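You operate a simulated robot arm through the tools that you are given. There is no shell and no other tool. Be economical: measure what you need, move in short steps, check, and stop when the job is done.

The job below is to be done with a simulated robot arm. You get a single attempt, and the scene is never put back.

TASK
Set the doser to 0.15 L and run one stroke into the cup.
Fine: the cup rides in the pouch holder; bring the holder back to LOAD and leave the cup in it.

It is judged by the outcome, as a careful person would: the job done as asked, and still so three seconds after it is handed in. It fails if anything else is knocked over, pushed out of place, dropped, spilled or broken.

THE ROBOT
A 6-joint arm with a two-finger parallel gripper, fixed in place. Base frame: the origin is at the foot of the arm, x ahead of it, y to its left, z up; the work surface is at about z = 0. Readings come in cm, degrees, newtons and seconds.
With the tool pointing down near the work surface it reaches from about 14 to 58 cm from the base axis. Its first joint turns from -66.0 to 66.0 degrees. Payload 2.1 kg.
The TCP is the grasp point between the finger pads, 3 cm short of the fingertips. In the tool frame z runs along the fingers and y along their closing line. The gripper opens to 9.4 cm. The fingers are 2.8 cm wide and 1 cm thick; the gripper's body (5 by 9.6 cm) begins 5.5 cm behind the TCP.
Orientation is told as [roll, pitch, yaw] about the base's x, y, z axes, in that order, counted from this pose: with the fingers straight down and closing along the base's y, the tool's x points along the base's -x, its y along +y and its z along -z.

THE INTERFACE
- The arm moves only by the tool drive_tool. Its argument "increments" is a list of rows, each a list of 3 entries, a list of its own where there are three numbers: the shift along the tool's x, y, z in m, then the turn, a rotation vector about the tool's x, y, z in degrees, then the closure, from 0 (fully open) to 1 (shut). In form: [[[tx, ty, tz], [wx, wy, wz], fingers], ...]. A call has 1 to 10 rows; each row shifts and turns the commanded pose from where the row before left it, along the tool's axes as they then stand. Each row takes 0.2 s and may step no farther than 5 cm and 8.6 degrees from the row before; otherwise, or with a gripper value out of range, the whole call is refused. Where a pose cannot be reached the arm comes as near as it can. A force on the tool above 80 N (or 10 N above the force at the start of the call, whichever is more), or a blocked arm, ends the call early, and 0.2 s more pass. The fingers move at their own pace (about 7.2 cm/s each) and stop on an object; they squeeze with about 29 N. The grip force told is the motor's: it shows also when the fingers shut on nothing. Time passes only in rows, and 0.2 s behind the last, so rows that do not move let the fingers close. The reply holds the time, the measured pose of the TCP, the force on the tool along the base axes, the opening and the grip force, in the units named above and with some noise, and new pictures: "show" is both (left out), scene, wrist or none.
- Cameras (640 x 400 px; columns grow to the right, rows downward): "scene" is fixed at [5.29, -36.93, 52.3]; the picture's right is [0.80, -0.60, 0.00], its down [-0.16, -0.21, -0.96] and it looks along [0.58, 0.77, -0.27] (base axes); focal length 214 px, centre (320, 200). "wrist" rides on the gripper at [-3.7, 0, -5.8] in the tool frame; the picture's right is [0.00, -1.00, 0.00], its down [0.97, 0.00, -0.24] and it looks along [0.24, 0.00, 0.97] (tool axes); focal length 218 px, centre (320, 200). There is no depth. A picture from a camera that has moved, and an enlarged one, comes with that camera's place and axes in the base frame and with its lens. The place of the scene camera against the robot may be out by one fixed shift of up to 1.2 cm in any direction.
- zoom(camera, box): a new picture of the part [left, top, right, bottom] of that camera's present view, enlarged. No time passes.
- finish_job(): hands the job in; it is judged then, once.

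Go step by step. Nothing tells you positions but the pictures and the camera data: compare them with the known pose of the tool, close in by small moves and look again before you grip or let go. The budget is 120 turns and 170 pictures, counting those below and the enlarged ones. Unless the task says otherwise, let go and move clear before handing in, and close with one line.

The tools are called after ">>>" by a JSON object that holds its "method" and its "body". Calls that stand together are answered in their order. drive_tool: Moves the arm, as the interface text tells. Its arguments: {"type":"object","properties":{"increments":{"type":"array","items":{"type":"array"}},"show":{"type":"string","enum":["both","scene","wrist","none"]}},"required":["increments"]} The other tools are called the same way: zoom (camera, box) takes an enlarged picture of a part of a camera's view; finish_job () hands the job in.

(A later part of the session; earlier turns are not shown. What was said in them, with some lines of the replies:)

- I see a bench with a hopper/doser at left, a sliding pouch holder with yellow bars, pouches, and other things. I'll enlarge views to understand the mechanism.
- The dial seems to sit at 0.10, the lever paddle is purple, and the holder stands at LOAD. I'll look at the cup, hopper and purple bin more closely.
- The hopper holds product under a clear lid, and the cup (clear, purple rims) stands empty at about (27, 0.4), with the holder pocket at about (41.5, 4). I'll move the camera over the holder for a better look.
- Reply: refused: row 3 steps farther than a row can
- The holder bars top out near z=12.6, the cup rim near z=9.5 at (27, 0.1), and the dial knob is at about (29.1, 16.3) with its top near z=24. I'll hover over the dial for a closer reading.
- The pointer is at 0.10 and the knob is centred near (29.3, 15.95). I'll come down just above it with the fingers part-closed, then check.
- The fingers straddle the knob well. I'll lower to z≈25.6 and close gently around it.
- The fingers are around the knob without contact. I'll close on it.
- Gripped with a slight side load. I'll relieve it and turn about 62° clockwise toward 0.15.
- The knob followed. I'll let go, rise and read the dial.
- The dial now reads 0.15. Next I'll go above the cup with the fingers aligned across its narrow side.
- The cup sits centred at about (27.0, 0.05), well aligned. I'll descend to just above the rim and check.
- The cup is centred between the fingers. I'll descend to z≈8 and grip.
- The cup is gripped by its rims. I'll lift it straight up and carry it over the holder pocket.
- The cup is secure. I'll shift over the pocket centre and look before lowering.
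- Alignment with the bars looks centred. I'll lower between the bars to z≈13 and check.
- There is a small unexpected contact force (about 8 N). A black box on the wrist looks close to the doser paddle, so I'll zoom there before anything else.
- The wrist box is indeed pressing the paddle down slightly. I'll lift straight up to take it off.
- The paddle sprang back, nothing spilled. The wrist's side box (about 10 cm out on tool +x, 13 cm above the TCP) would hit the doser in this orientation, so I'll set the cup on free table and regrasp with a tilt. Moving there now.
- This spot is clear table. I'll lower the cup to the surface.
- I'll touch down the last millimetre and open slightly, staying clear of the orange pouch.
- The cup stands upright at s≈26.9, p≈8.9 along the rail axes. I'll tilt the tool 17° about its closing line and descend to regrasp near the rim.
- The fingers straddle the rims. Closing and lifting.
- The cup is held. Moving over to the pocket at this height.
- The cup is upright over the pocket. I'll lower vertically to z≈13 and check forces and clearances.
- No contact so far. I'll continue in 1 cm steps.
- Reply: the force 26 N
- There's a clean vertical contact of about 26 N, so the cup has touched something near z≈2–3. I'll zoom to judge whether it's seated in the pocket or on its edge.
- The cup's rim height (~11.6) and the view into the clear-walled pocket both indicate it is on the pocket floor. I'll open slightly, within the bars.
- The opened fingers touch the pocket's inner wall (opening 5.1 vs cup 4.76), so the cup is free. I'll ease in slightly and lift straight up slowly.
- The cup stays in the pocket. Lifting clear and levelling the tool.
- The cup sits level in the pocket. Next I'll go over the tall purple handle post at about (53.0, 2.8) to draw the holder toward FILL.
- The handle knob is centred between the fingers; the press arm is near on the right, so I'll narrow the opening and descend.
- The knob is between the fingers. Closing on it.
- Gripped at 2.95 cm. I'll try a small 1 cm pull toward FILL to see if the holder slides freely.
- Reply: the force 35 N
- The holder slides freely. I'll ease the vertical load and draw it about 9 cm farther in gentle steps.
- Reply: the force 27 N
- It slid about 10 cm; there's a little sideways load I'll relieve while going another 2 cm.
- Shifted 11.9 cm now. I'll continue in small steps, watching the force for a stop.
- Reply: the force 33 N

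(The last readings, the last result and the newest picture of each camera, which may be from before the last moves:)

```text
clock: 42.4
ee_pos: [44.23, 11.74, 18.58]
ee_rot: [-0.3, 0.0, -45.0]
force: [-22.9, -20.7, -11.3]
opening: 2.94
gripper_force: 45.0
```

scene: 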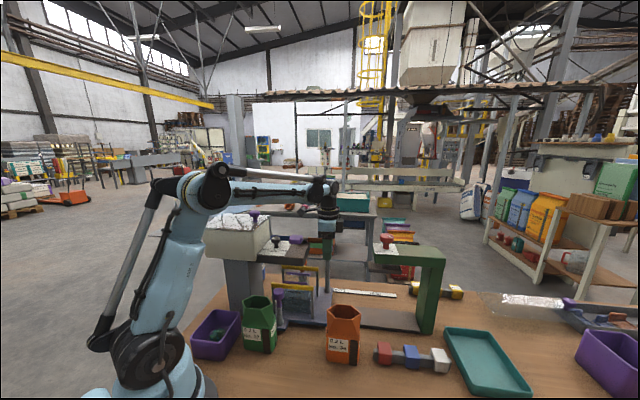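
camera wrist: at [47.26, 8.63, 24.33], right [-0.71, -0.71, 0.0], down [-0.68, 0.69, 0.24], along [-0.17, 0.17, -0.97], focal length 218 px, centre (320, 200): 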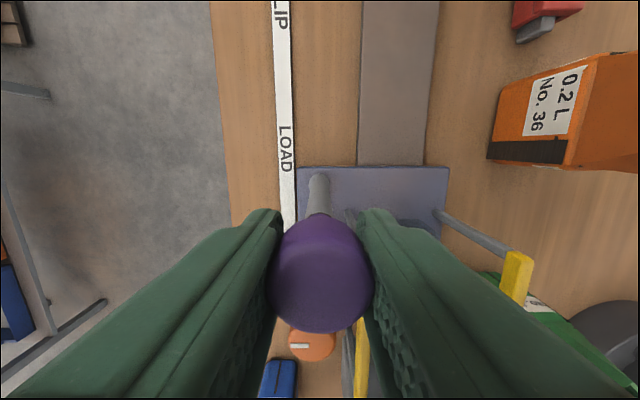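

>>> {"method": "drive_tool", "body": {"increments": [[[0.0, -0.0008, 0], [0, 0, 0], 1], [[0.003, 0, 0], [0, 0, 0], 1], [[0, 0, 0], [0, 0, 0], 1]]}}

>>> {"method": "zoom", "body": {"camera": "scene", "box": [240, 230, 350, 320]}}

```text
clock: 43.2
ee_pos: [43.95, 11.91, 18.68]
ee_rot: [-0.2, -0.1, -45.0]
force: [-15.5, -16.0, -1.4]
opening: 2.96
gripper_force: 45.1
camera wrist: at [46.59, 9.3, 24.33], right [-0.71, -0.71, 0.0], down [-0.69, 0.69, 0.24], along [-0.17, 0.17, -0.97], focal length 218 px, centre (320, 200)
```

scene: 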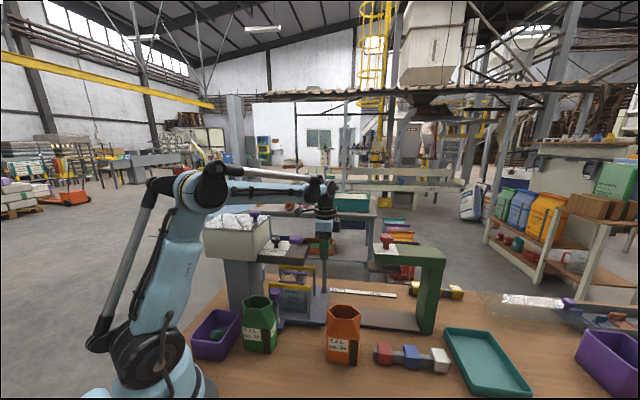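
wrist: 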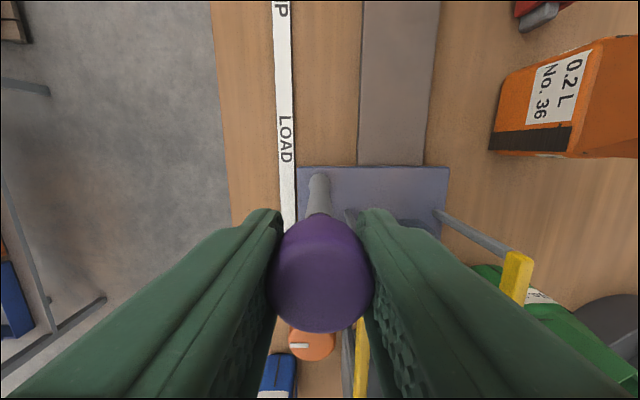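

```text
4.44 times, centred on (295, 275) of scene
camera zoom: at [5.29, -36.94, 52.3], right [0.8, -0.6, 0.0], down [-0.16, -0.21, -0.96], along [0.58, 0.77, -0.27], focal length 953 px, centre (431, -133)
```

zoom: 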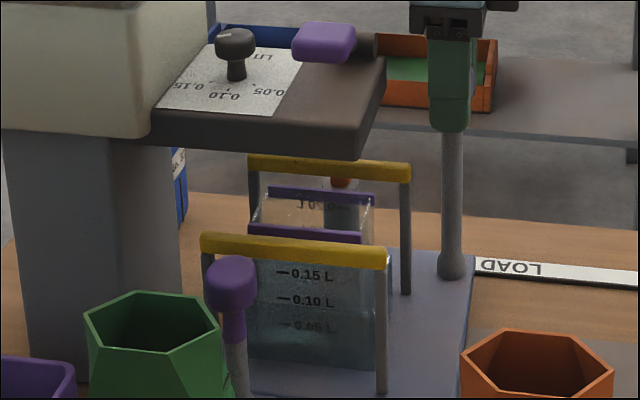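

The holder has moved 12.9 cm, matching the ~12.9 cm label spacing (LOAD 27.2, CLIP 40.05 along the rail). I'll release the handle, rise and look down at the labels.

>>> {"method": "drive_tool", "body": {"increments": [[[0, -0.0004, 0], [0, 0, 0], 1], [[0, 0, 0], [0, 0, 0], 0.6], [[0, 0, 0], [0, 0, 0], 0.55], [[0, 0, -0.03], [0, 0, 0], 0.55], [[0, 0, -0.04], [0, 0, 0], 0.55], [[0, 0, -0.04], [0, 0, 0], 0.55], [[0, 0, -0.04], [0, 0, 0], 0.55], [[0, 0, 0], [0, 0, 0], 0.55]]}}

>>> {"method": "zoom", "body": {"camera": "scene", "box": [240, 230, 350, 320]}}

```text
clock: 45.0
ee_pos: [43.93, 11.72, 33.58]
ee_rot: [0.0, 0.0, -45.1]
force: [-0.4, 0.1, -0.3]
opening: 4.24
gripper_force: 0.1
camera wrist: at [46.47, 9.19, 39.33], right [-0.71, -0.71, 0.0], down [-0.69, 0.69, 0.24], along [-0.17, 0.17, -0.97], focal length 218 px, centre (320, 200)
```

scene: 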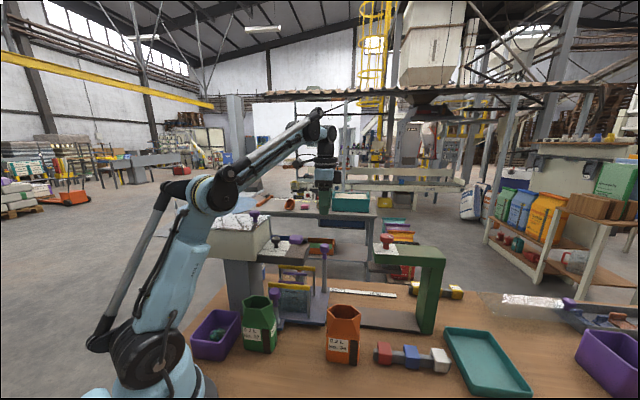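
wrist: 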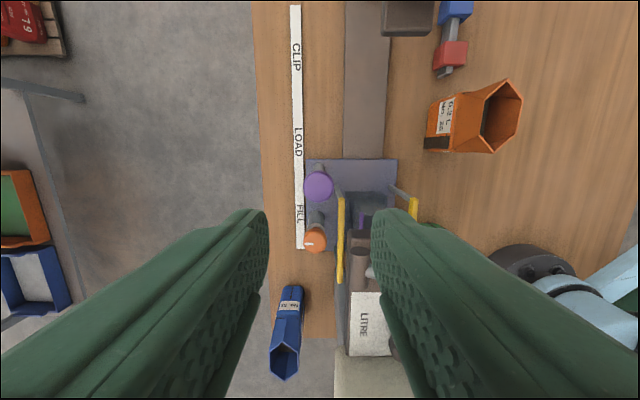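

```text
4.44 times, centred on (295, 275) of scene
camera zoom: at [5.29, -36.93, 52.3], right [0.8, -0.6, 0.0], down [-0.16, -0.21, -0.96], along [0.58, 0.77, -0.27], focal length 953 px, centre (431, -133)
```

zoom: 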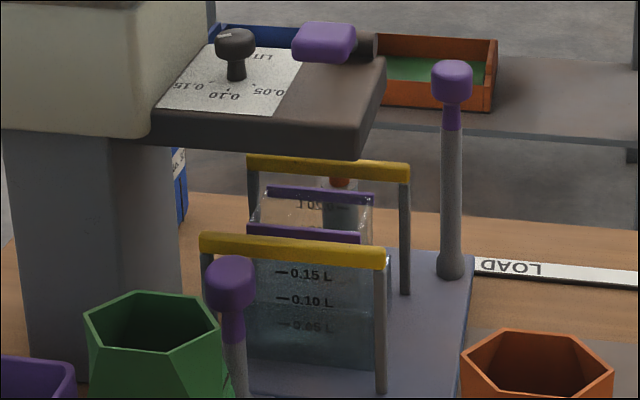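

The holder's pocket lines up with FILL. Next I'll move above the paddle at about (31.8, 8.9) with fingers closed.

>>> {"method": "drive_tool", "body": {"increments": [[[0.0225, -0.035, 0], [0, 0, 0], 1], [[0.0225, -0.035, 0], [0, 0, 0], 1], [[0.022, -0.0355, 0], [0, 0, 0], 1], [[0, 0, 0], [0, 0, 0], 1]]}}

>>> {"method": "zoom", "body": {"camera": "scene", "box": [240, 170, 370, 270]}}

```text
clock: 46.0
ee_pos: [31.72, 9.01, 33.57]
ee_rot: [0.0, 0.0, -45.0]
force: [0.1, 0.4, 0.1]
opening: 0.01
gripper_force: 29.0
camera wrist: at [34.32, 6.48, 39.32], right [-0.71, -0.71, 0.0], down [-0.69, 0.69, 0.24], along [-0.17, 0.17, -0.97], focal length 218 px, centre (320, 200)
```

scene: 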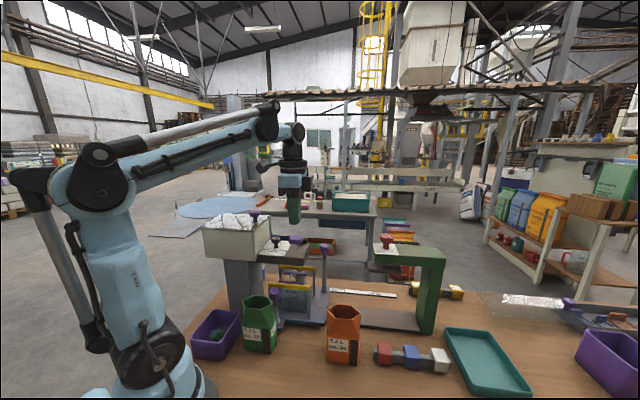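
wrist: 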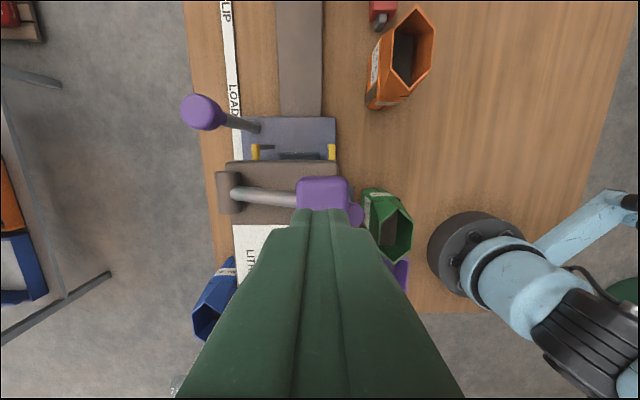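

```text
4.00 times, centred on (305, 220) of scene
camera zoom: at [5.29, -36.94, 52.3], right [0.8, -0.6, 0.0], down [-0.16, -0.21, -0.96], along [0.58, 0.77, -0.27], focal length 858 px, centre (380, 120)
```

zoom: 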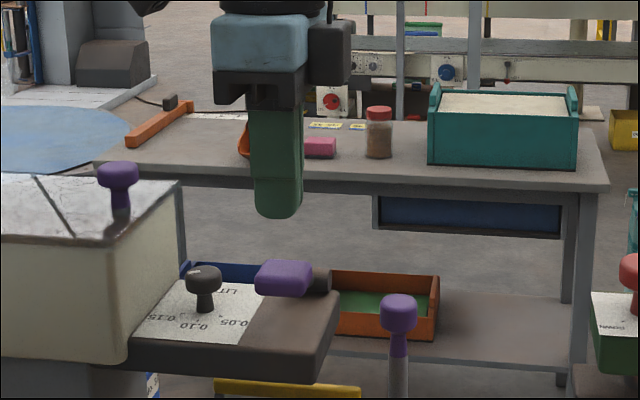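

The paddle spans p≈26.9–30.4; I'll adjust slightly and come down to just above it, then press in small steps.

>>> {"method": "drive_tool", "body": {"increments": [[[-0.0035, -0.004, 0.02], [0, 0, 0], 1], [[0, 0, 0.015], [0, 0, 0], 1], [[0, 0, 0], [0, 0, 0], 1]]}}

>>> {"method": "zoom", "body": {"camera": "scene", "box": [250, 190, 350, 265]}}

```text
clock: 46.8
ee_pos: [31.79, 8.65, 30.09]
ee_rot: [0.0, 0.0, -45.1]
force: [-0.3, 0.3, 0.3]
opening: 0.0
gripper_force: 29.0
camera wrist: at [34.35, 6.08, 35.79], right [-0.71, -0.71, 0.0], down [-0.69, 0.69, 0.24], along [-0.17, 0.17, -0.97], focal length 218 px, centre (320, 200)
```

scene: 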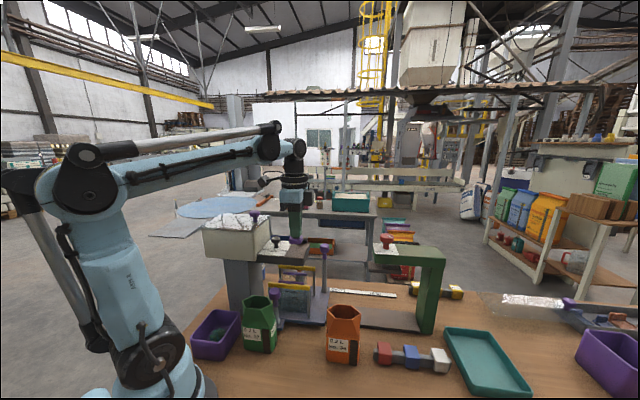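
wrist: 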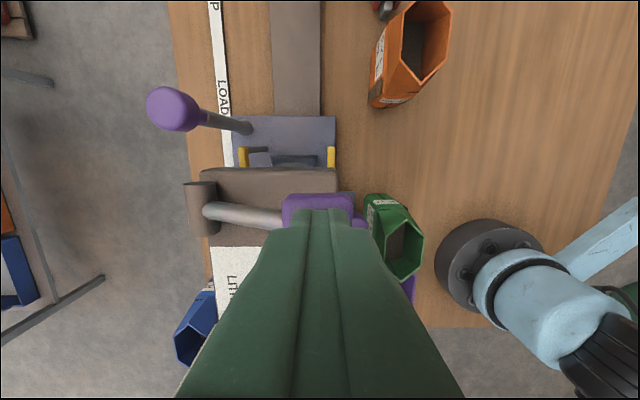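

```text
5.33 times, centred on (300, 228) of scene
camera zoom: at [5.29, -36.93, 52.3], right [0.8, -0.6, 0.0], down [-0.16, -0.21, -0.96], along [0.58, 0.77, -0.27], focal length 1144 px, centre (427, 53)
```

zoom: 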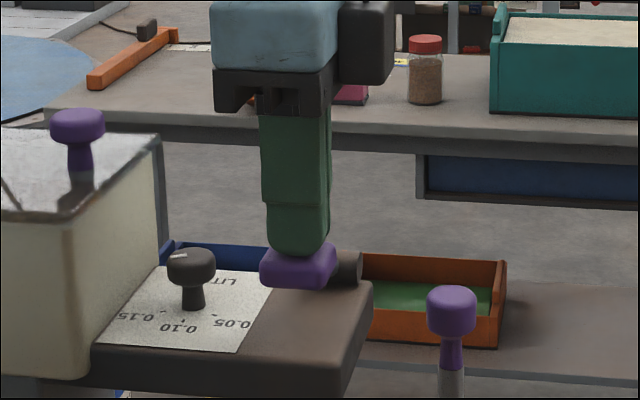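

Directly above the paddle. I'll press it down smoothly in one stroke.

>>> {"method": "drive_tool", "body": {"increments": [[[0, 0, 0.007], [0, 0, 0], 1], [[0, 0, 0.007], [0, 0, 0], 1], [[0, 0, 0.007], [0, 0, 0], 1], [[0, -0.001, 0.007], [0, 0, 0], 1], [[0, -0.001, 0.007], [0, 0, 0], 1], [[0, 0, 0.007], [0, 0, 0], 1], [[0, 0, 0], [0, 0, 0], 1]]}}

>>> {"method": "zoom", "body": {"camera": "scene", "box": [240, 210, 350, 320]}}

```text
clock: 48.1
ee_pos: [31.59, 8.64, 27.15]
ee_rot: [0.2, 0.1, -44.9]
force: [-0.3, 0.6, 46.2]
opening: 0.0
gripper_force: 29.4
stopped in row 6: the force on the tool passed its limit (the readings are from after the stop); the commanded pose is now the measured one
camera wrist: at [34.2, 6.05, 32.8], right [-0.71, -0.71, 0.0], down [-0.69, 0.68, 0.24], along [-0.17, 0.17, -0.97], focal length 218 px, centre (320, 200)
```

scene: 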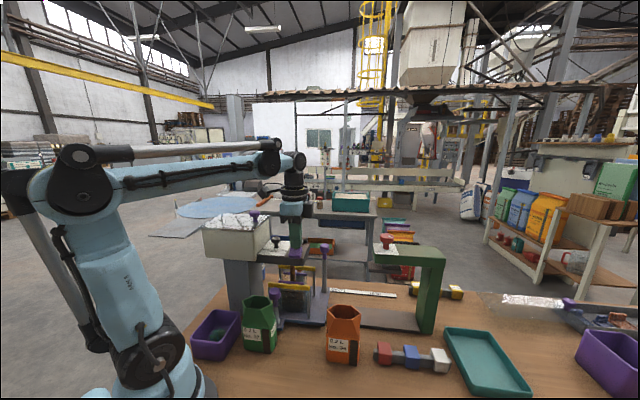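
wrist: 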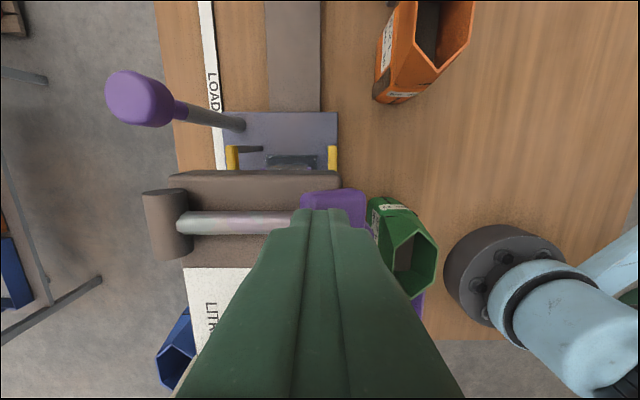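

```text
3.64 times, centred on (295, 265) of scene
camera zoom: at [5.28, -36.94, 52.3], right [0.8, -0.6, 0.0], down [-0.16, -0.21, -0.96], along [0.58, 0.77, -0.27], focal length 780 px, centre (411, -36)
```

zoom: 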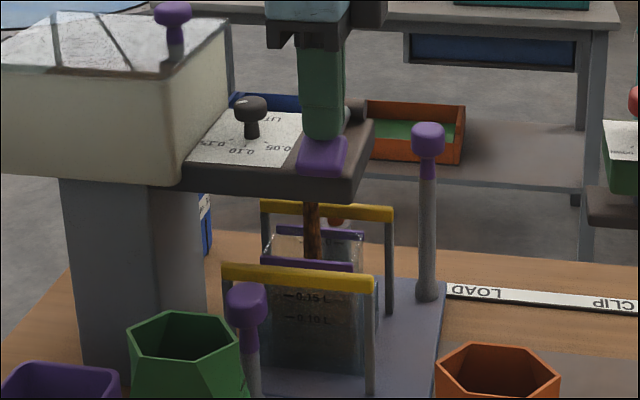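

Product is flowing into the cup. I'll hold here until the flow stops.

>>> {"method": "drive_tool", "body": {"increments": [[[0, 0, 0], [0, 0, 0], 1], [[0, 0, 0], [0, 0, 0], 1], [[0, 0, 0], [0, 0, 0], 1], [[0, 0, 0], [0, 0, 0], 1], [[0, 0, 0], [0, 0, 0], 1]], "show": "none"}}

>>> {"method": "zoom", "body": {"camera": "scene", "box": [240, 210, 350, 320]}}

```text
clock: 49.3
ee_pos: [31.66, 8.7, 27.17]
ee_rot: [0.2, 0.1, -44.9]
force: [0.9, 2.7, 53.6]
opening: 0.0
gripper_force: 29.5
```

```text
3.64 times, centred on (295, 265) of scene
camera zoom: at [5.28, -36.94, 52.3], right [0.8, -0.6, 0.0], down [-0.16, -0.21, -0.96], along [0.58, 0.77, -0.27], focal length 780 px, centre (411, -36)
```

zoom: 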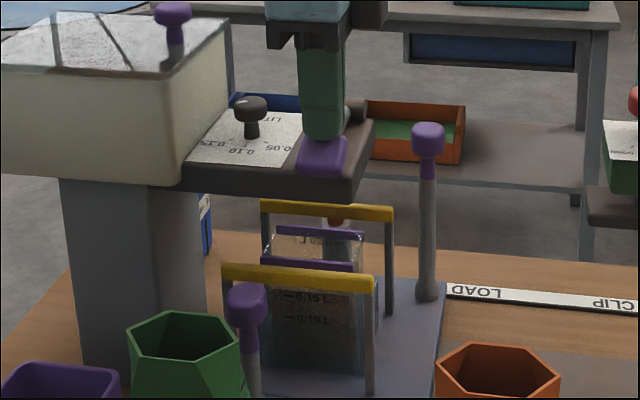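

The flow has stopped. I'll lift off and let the paddle return.

>>> {"method": "drive_tool", "body": {"increments": [[[0, 0, -0.01], [0, 0, 0], 1], [[0, 0, -0.01], [0, 0, 0], 1], [[0, 0, -0.02], [0, 0, 0], 1], [[0, 0, -0.03], [0, 0, 0], 1], [[0, 0, 0], [0, 0, 0], 1]]}}

>>> {"method": "zoom", "body": {"camera": "scene", "box": [240, 210, 350, 320]}}

>>> {"method": "zoom", "body": {"camera": "scene", "box": [290, 260, 350, 320]}}

```text
clock: 50.5
ee_pos: [31.54, 8.54, 34.07]
ee_rot: [0.2, 0.1, -44.9]
force: [-0.6, -0.2, 0.0]
opening: 0.03
gripper_force: 29.0
camera wrist: at [34.15, 5.94, 39.68], right [-0.71, -0.71, 0.0], down [-0.69, 0.69, 0.24], along [-0.17, 0.17, -0.97], focal length 218 px, centre (320, 200)
```

scene: 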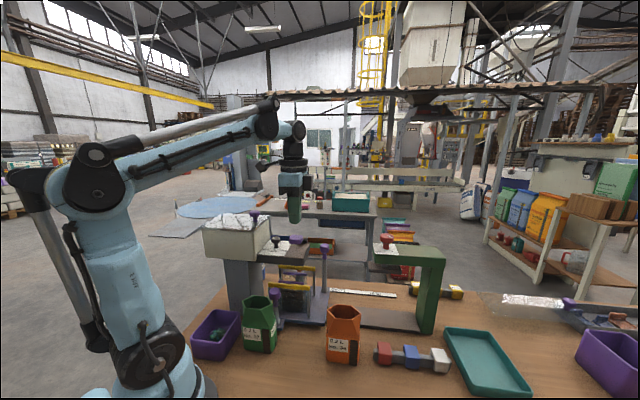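
wrist: 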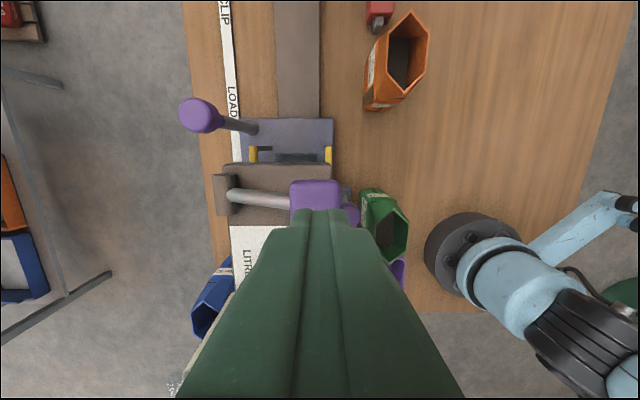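

```text
3.64 times, centred on (295, 265) of scene
camera zoom: at [5.29, -36.93, 52.3], right [0.8, -0.6, 0.0], down [-0.16, -0.21, -0.96], along [0.58, 0.77, -0.27], focal length 780 px, centre (411, -36)
```

zoom: 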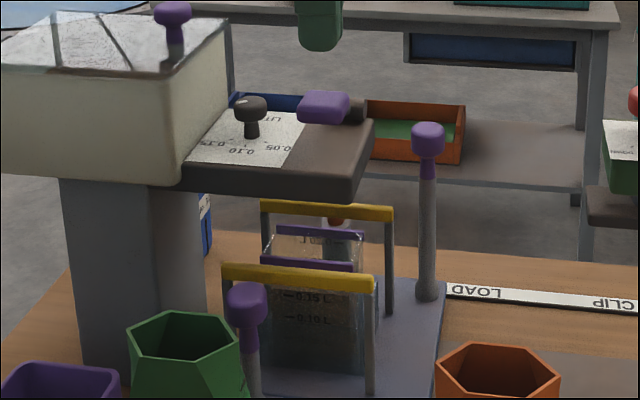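

```text
6.67 times, centred on (320, 290) of scene
camera zoom: at [5.29, -36.93, 52.3], right [0.8, -0.6, 0.0], down [-0.16, -0.21, -0.96], along [0.58, 0.77, -0.27], focal length 1430 px, centre (320, -400)
```

zoom: 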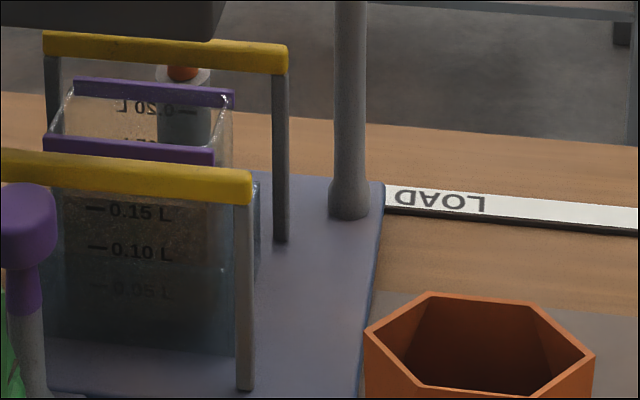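

The cup is filled to the 0.15 line and the paddle is back up. I'll return to the tall handle.

>>> {"method": "drive_tool", "body": {"increments": [[[-0.0215, 0.037, 0], [0, 0, 0], 0.55], [[-0.0215, 0.037, 0], [0, 0, 0], 0.55], [[-0.0215, 0.037, 0], [0, 0, 0], 0.55], [[0, 0, 0.04], [0, 0, 0], 0.55], [[0, 0, 0.04], [0, 0, 0], 0.55], [[0, 0, 0], [0, 0, 0], 0.55]]}}

```text
clock: 51.9
ee_pos: [44.03, 12.01, 25.91]
ee_rot: [0.2, 0.1, -44.8]
force: [0.0, 0.4, -0.2]
opening: 4.22
gripper_force: 0.0
camera wrist: at [46.68, 9.39, 31.61], right [-0.71, -0.71, 0.0], down [-0.69, 0.69, 0.24], along [-0.17, 0.17, -0.97], focal length 218 px, centre (320, 200)
```

scene: 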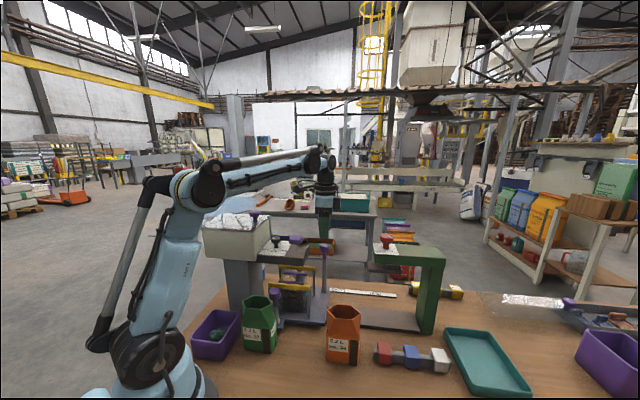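
wrist: 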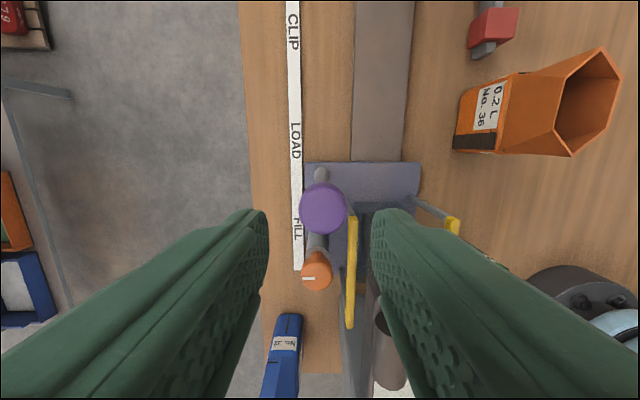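

>>> {"method": "drive_tool", "body": {"increments": [[[0, -0.0015, 0.025], [0, 0, 0], 0.55], [[0, 0, 0.025], [0, 0, 0], 0.55], [[0, 0, 0.023], [0, 0, 0], 0.55], [[0, 0, 0], [0, 0, 0], 0.55], [[0, 0, 0], [0, 0, 0], 0.8], [[0, 0, 0], [0, 0, 0], 1], [[0, 0, 0], [0, 0, 0], 1]], "show": "wrist"}}

```text
clock: 53.5
ee_pos: [43.92, 11.74, 18.61]
ee_rot: [0.3, 0.0, -44.8]
force: [14.6, 10.6, -11.3]
opening: 2.96
gripper_force: 45.5
camera wrist: at [46.57, 9.24, 24.3], right [-0.71, -0.71, -0.01], down [-0.69, 0.68, 0.24], along [-0.17, 0.17, -0.97], focal length 218 px, centre (320, 200)
```

wrist: 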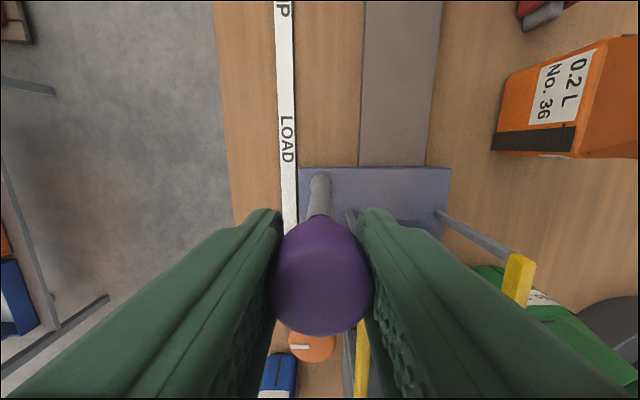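

Gripped. Sliding the holder gently back toward LOAD.

>>> {"method": "drive_tool", "body": {"increments": [[[0, 0.0005, 0], [0, 0, 0], 1], [[-0.006, 0, 0], [0, 0, 0], 1], [[-0.012, 0, 0], [0, 0, 0], 1], [[-0.014, 0, 0], [0, 0, 0], 1], [[-0.014, 0, 0], [0, 0, 0], 1], [[-0.014, 0, 0], [0, 0, 0], 1], [[-0.014, 0, 0], [0, 0, 0], 1], [[-0.012, 0, 0], [0, 0, 0], 1], [[-0.006, 0, 0], [0, 0, 0], 1], [[0, 0, 0], [0, 0, 0], 1]]}}

```text
clock: 55.7
ee_pos: [50.49, 5.46, 18.69]
ee_rot: [0.2, 0.1, -44.8]
force: [12.2, 12.5, 3.9]
opening: 2.97
gripper_force: 44.9
camera wrist: at [53.04, 2.79, 24.3], right [-0.71, -0.71, 0.0], down [-0.69, 0.68, 0.24], along [-0.17, 0.17, -0.97], focal length 218 px, centre (320, 200)
```

scene: 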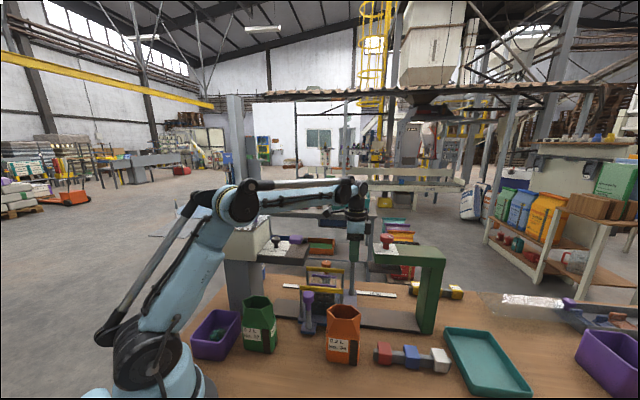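
wrist: 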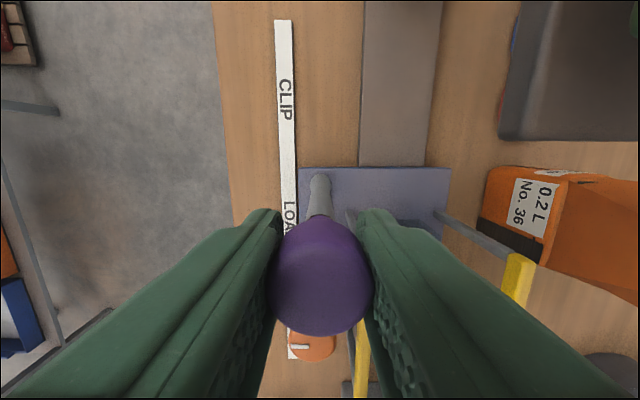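

>>> {"method": "drive_tool", "body": {"increments": [[[-0.008, 0.0003, 0], [0, 0, 0], 1], [[-0.012, 0, 0], [0, 0, 0], 1], [[-0.011, 0, 0], [0, 0, 0], 1], [[-0.006, 0, 0], [0, 0, 0], 1], [[0, 0, 0], [0, 0, 0], 1]]}}

>>> {"method": "zoom", "body": {"camera": "scene", "box": [290, 230, 410, 330]}}

```text
clock: 56.9
ee_pos: [52.99, 2.86, 18.65]
ee_rot: [0.2, 0.1, -45.0]
force: [7.4, 3.9, -21.4]
opening: 2.94
gripper_force: 45.3
camera wrist: at [55.67, 0.16, 24.31], right [-0.71, -0.71, 0.0], down [-0.69, 0.69, 0.24], along [-0.17, 0.17, -0.97], focal length 218 px, centre (320, 200)
```

scene: 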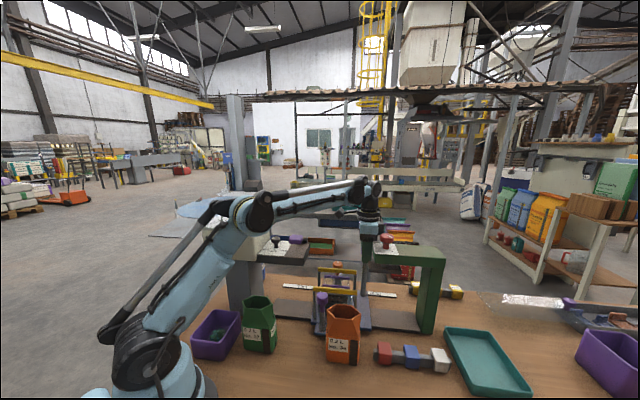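
wrist: 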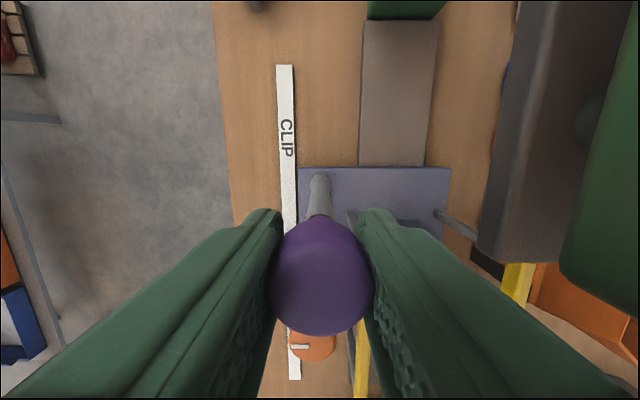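

```text
4.00 times, centred on (350, 280) of scene
camera zoom: at [5.31, -36.93, 52.3], right [0.8, -0.6, 0.0], down [-0.16, -0.21, -0.96], along [0.58, 0.77, -0.27], focal length 858 px, centre (200, -120)
```

zoom: 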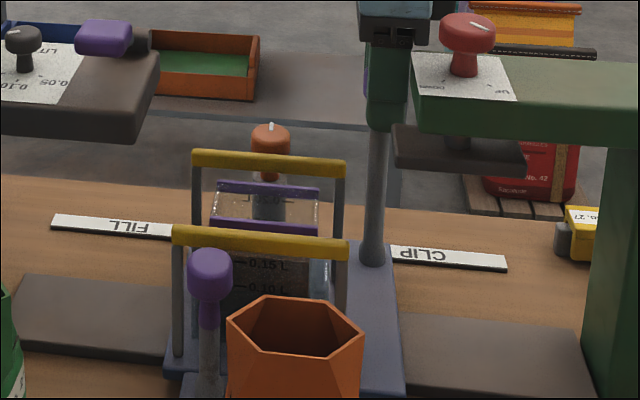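

It matches the original LOAD position to about 1 mm. I'll nudge that last millimetre, release and rise.

>>> {"method": "drive_tool", "body": {"increments": [[[-0.001, 0.0002, 0], [0, 0, 0], 1], [[0, 0, 0], [0, 0, 0], 0.6], [[0, 0, 0], [0, 0, 0], 0.55], [[0, 0, -0.03], [0, 0, 0], 0.55], [[0, 0, -0.04], [0, 0, 0], 0.55], [[0, 0, -0.04], [0, 0, 0], 0.55], [[0.03, -0.03, 0], [0, 0, 0], 0.55], [[0.03, -0.03, 0], [0, 0, 0], 0.55], [[0, 0, 0], [0, 0, 0], 0.55]]}}

>>> {"method": "zoom", "body": {"camera": "scene", "box": [290, 230, 410, 330]}}

>>> {"method": "zoom", "body": {"camera": "wrist", "box": [220, 60, 420, 260]}}

>>> {"method": "zoom", "body": {"camera": "scene", "box": [230, 210, 320, 270]}}

```text
clock: 58.9
ee_pos: [43.79, 2.77, 28.2]
ee_rot: [0.2, 0.1, -44.8]
force: [0.1, 0.4, 0.8]
opening: 4.25
gripper_force: 0.1
out of reach, approached as far as the arm can: row 6
camera wrist: at [46.4, 0.15, 33.84], right [-0.71, -0.71, 0.0], down [-0.69, 0.69, 0.24], along [-0.17, 0.17, -0.97], focal length 218 px, centre (320, 200)
```

scene: 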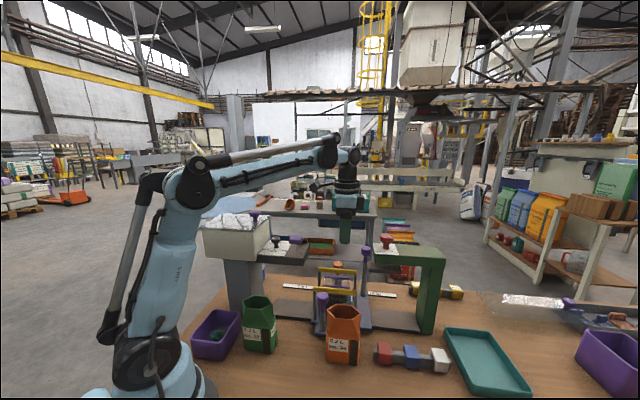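
wrist: 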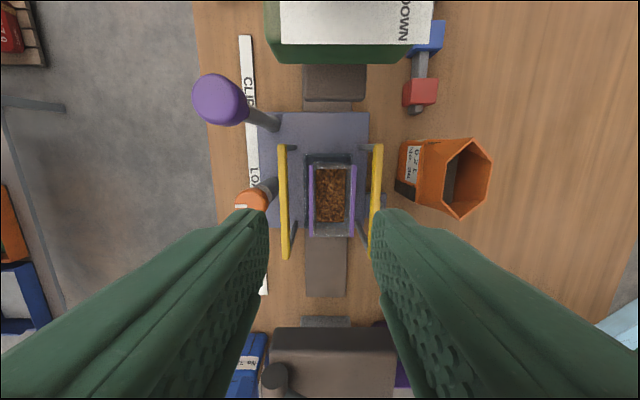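

```text
4.00 times, centred on (350, 280) of scene
camera zoom: at [5.29, -36.93, 52.3], right [0.8, -0.6, 0.0], down [-0.16, -0.21, -0.96], along [0.58, 0.77, -0.27], focal length 858 px, centre (200, -120)
```

zoom: 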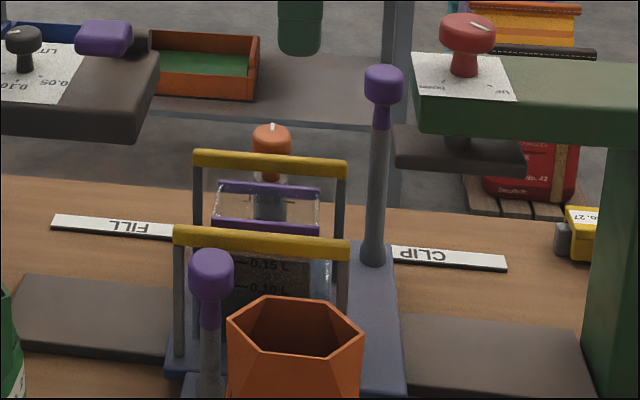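

```text
2.00 times, centred on (320, 160) of wrist
camera zoom: at [46.4, 0.15, 33.84], right [-0.71, -0.71, 0.0], down [-0.69, 0.69, 0.24], along [-0.17, 0.17, -0.97], focal length 436 px, centre (320, 280)
```

zoom: 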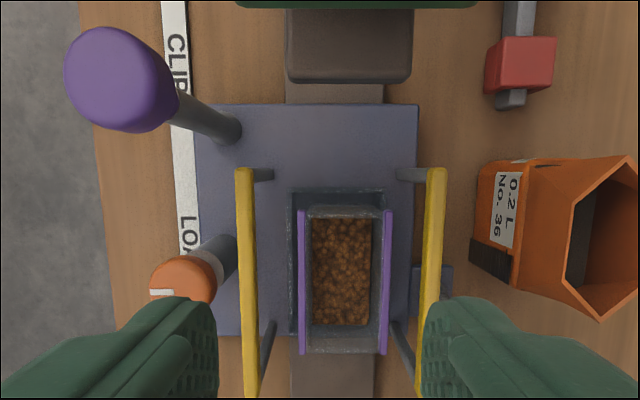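

```text
6.67 times, centred on (275, 240) of scene
camera zoom: at [5.29, -36.93, 52.3], right [0.8, -0.6, 0.0], down [-0.16, -0.21, -0.96], along [0.58, 0.77, -0.27], focal length 1430 px, centre (620, -67)
```

zoom: 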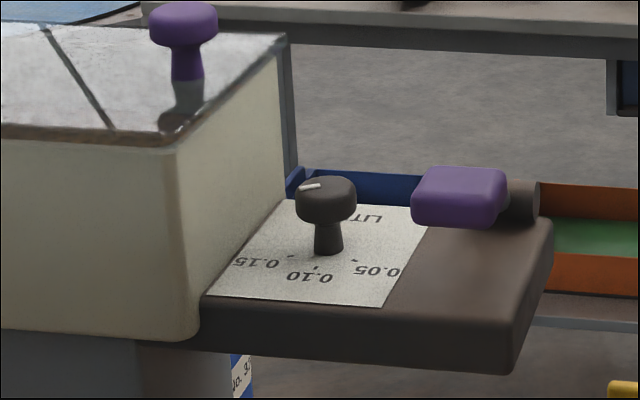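

The holder is back at LOAD with the filled cup sitting in it. The dial is on 0.15, the paddle is up, nothing is spilled and the arm is clear, so I'm handing in.

>>> {"method": "finish_job", "body": {}}

```text
The job is handed in.
```

The doser is set to 0.15 L and one stroke was run. The cup is filled to the 0.15 line and sits in the holder at LOAD, and nothing was spilled. While I was first lowering the cup, the wrist bumped the paddle down about 1 cm. It sprang back, and no product came out.
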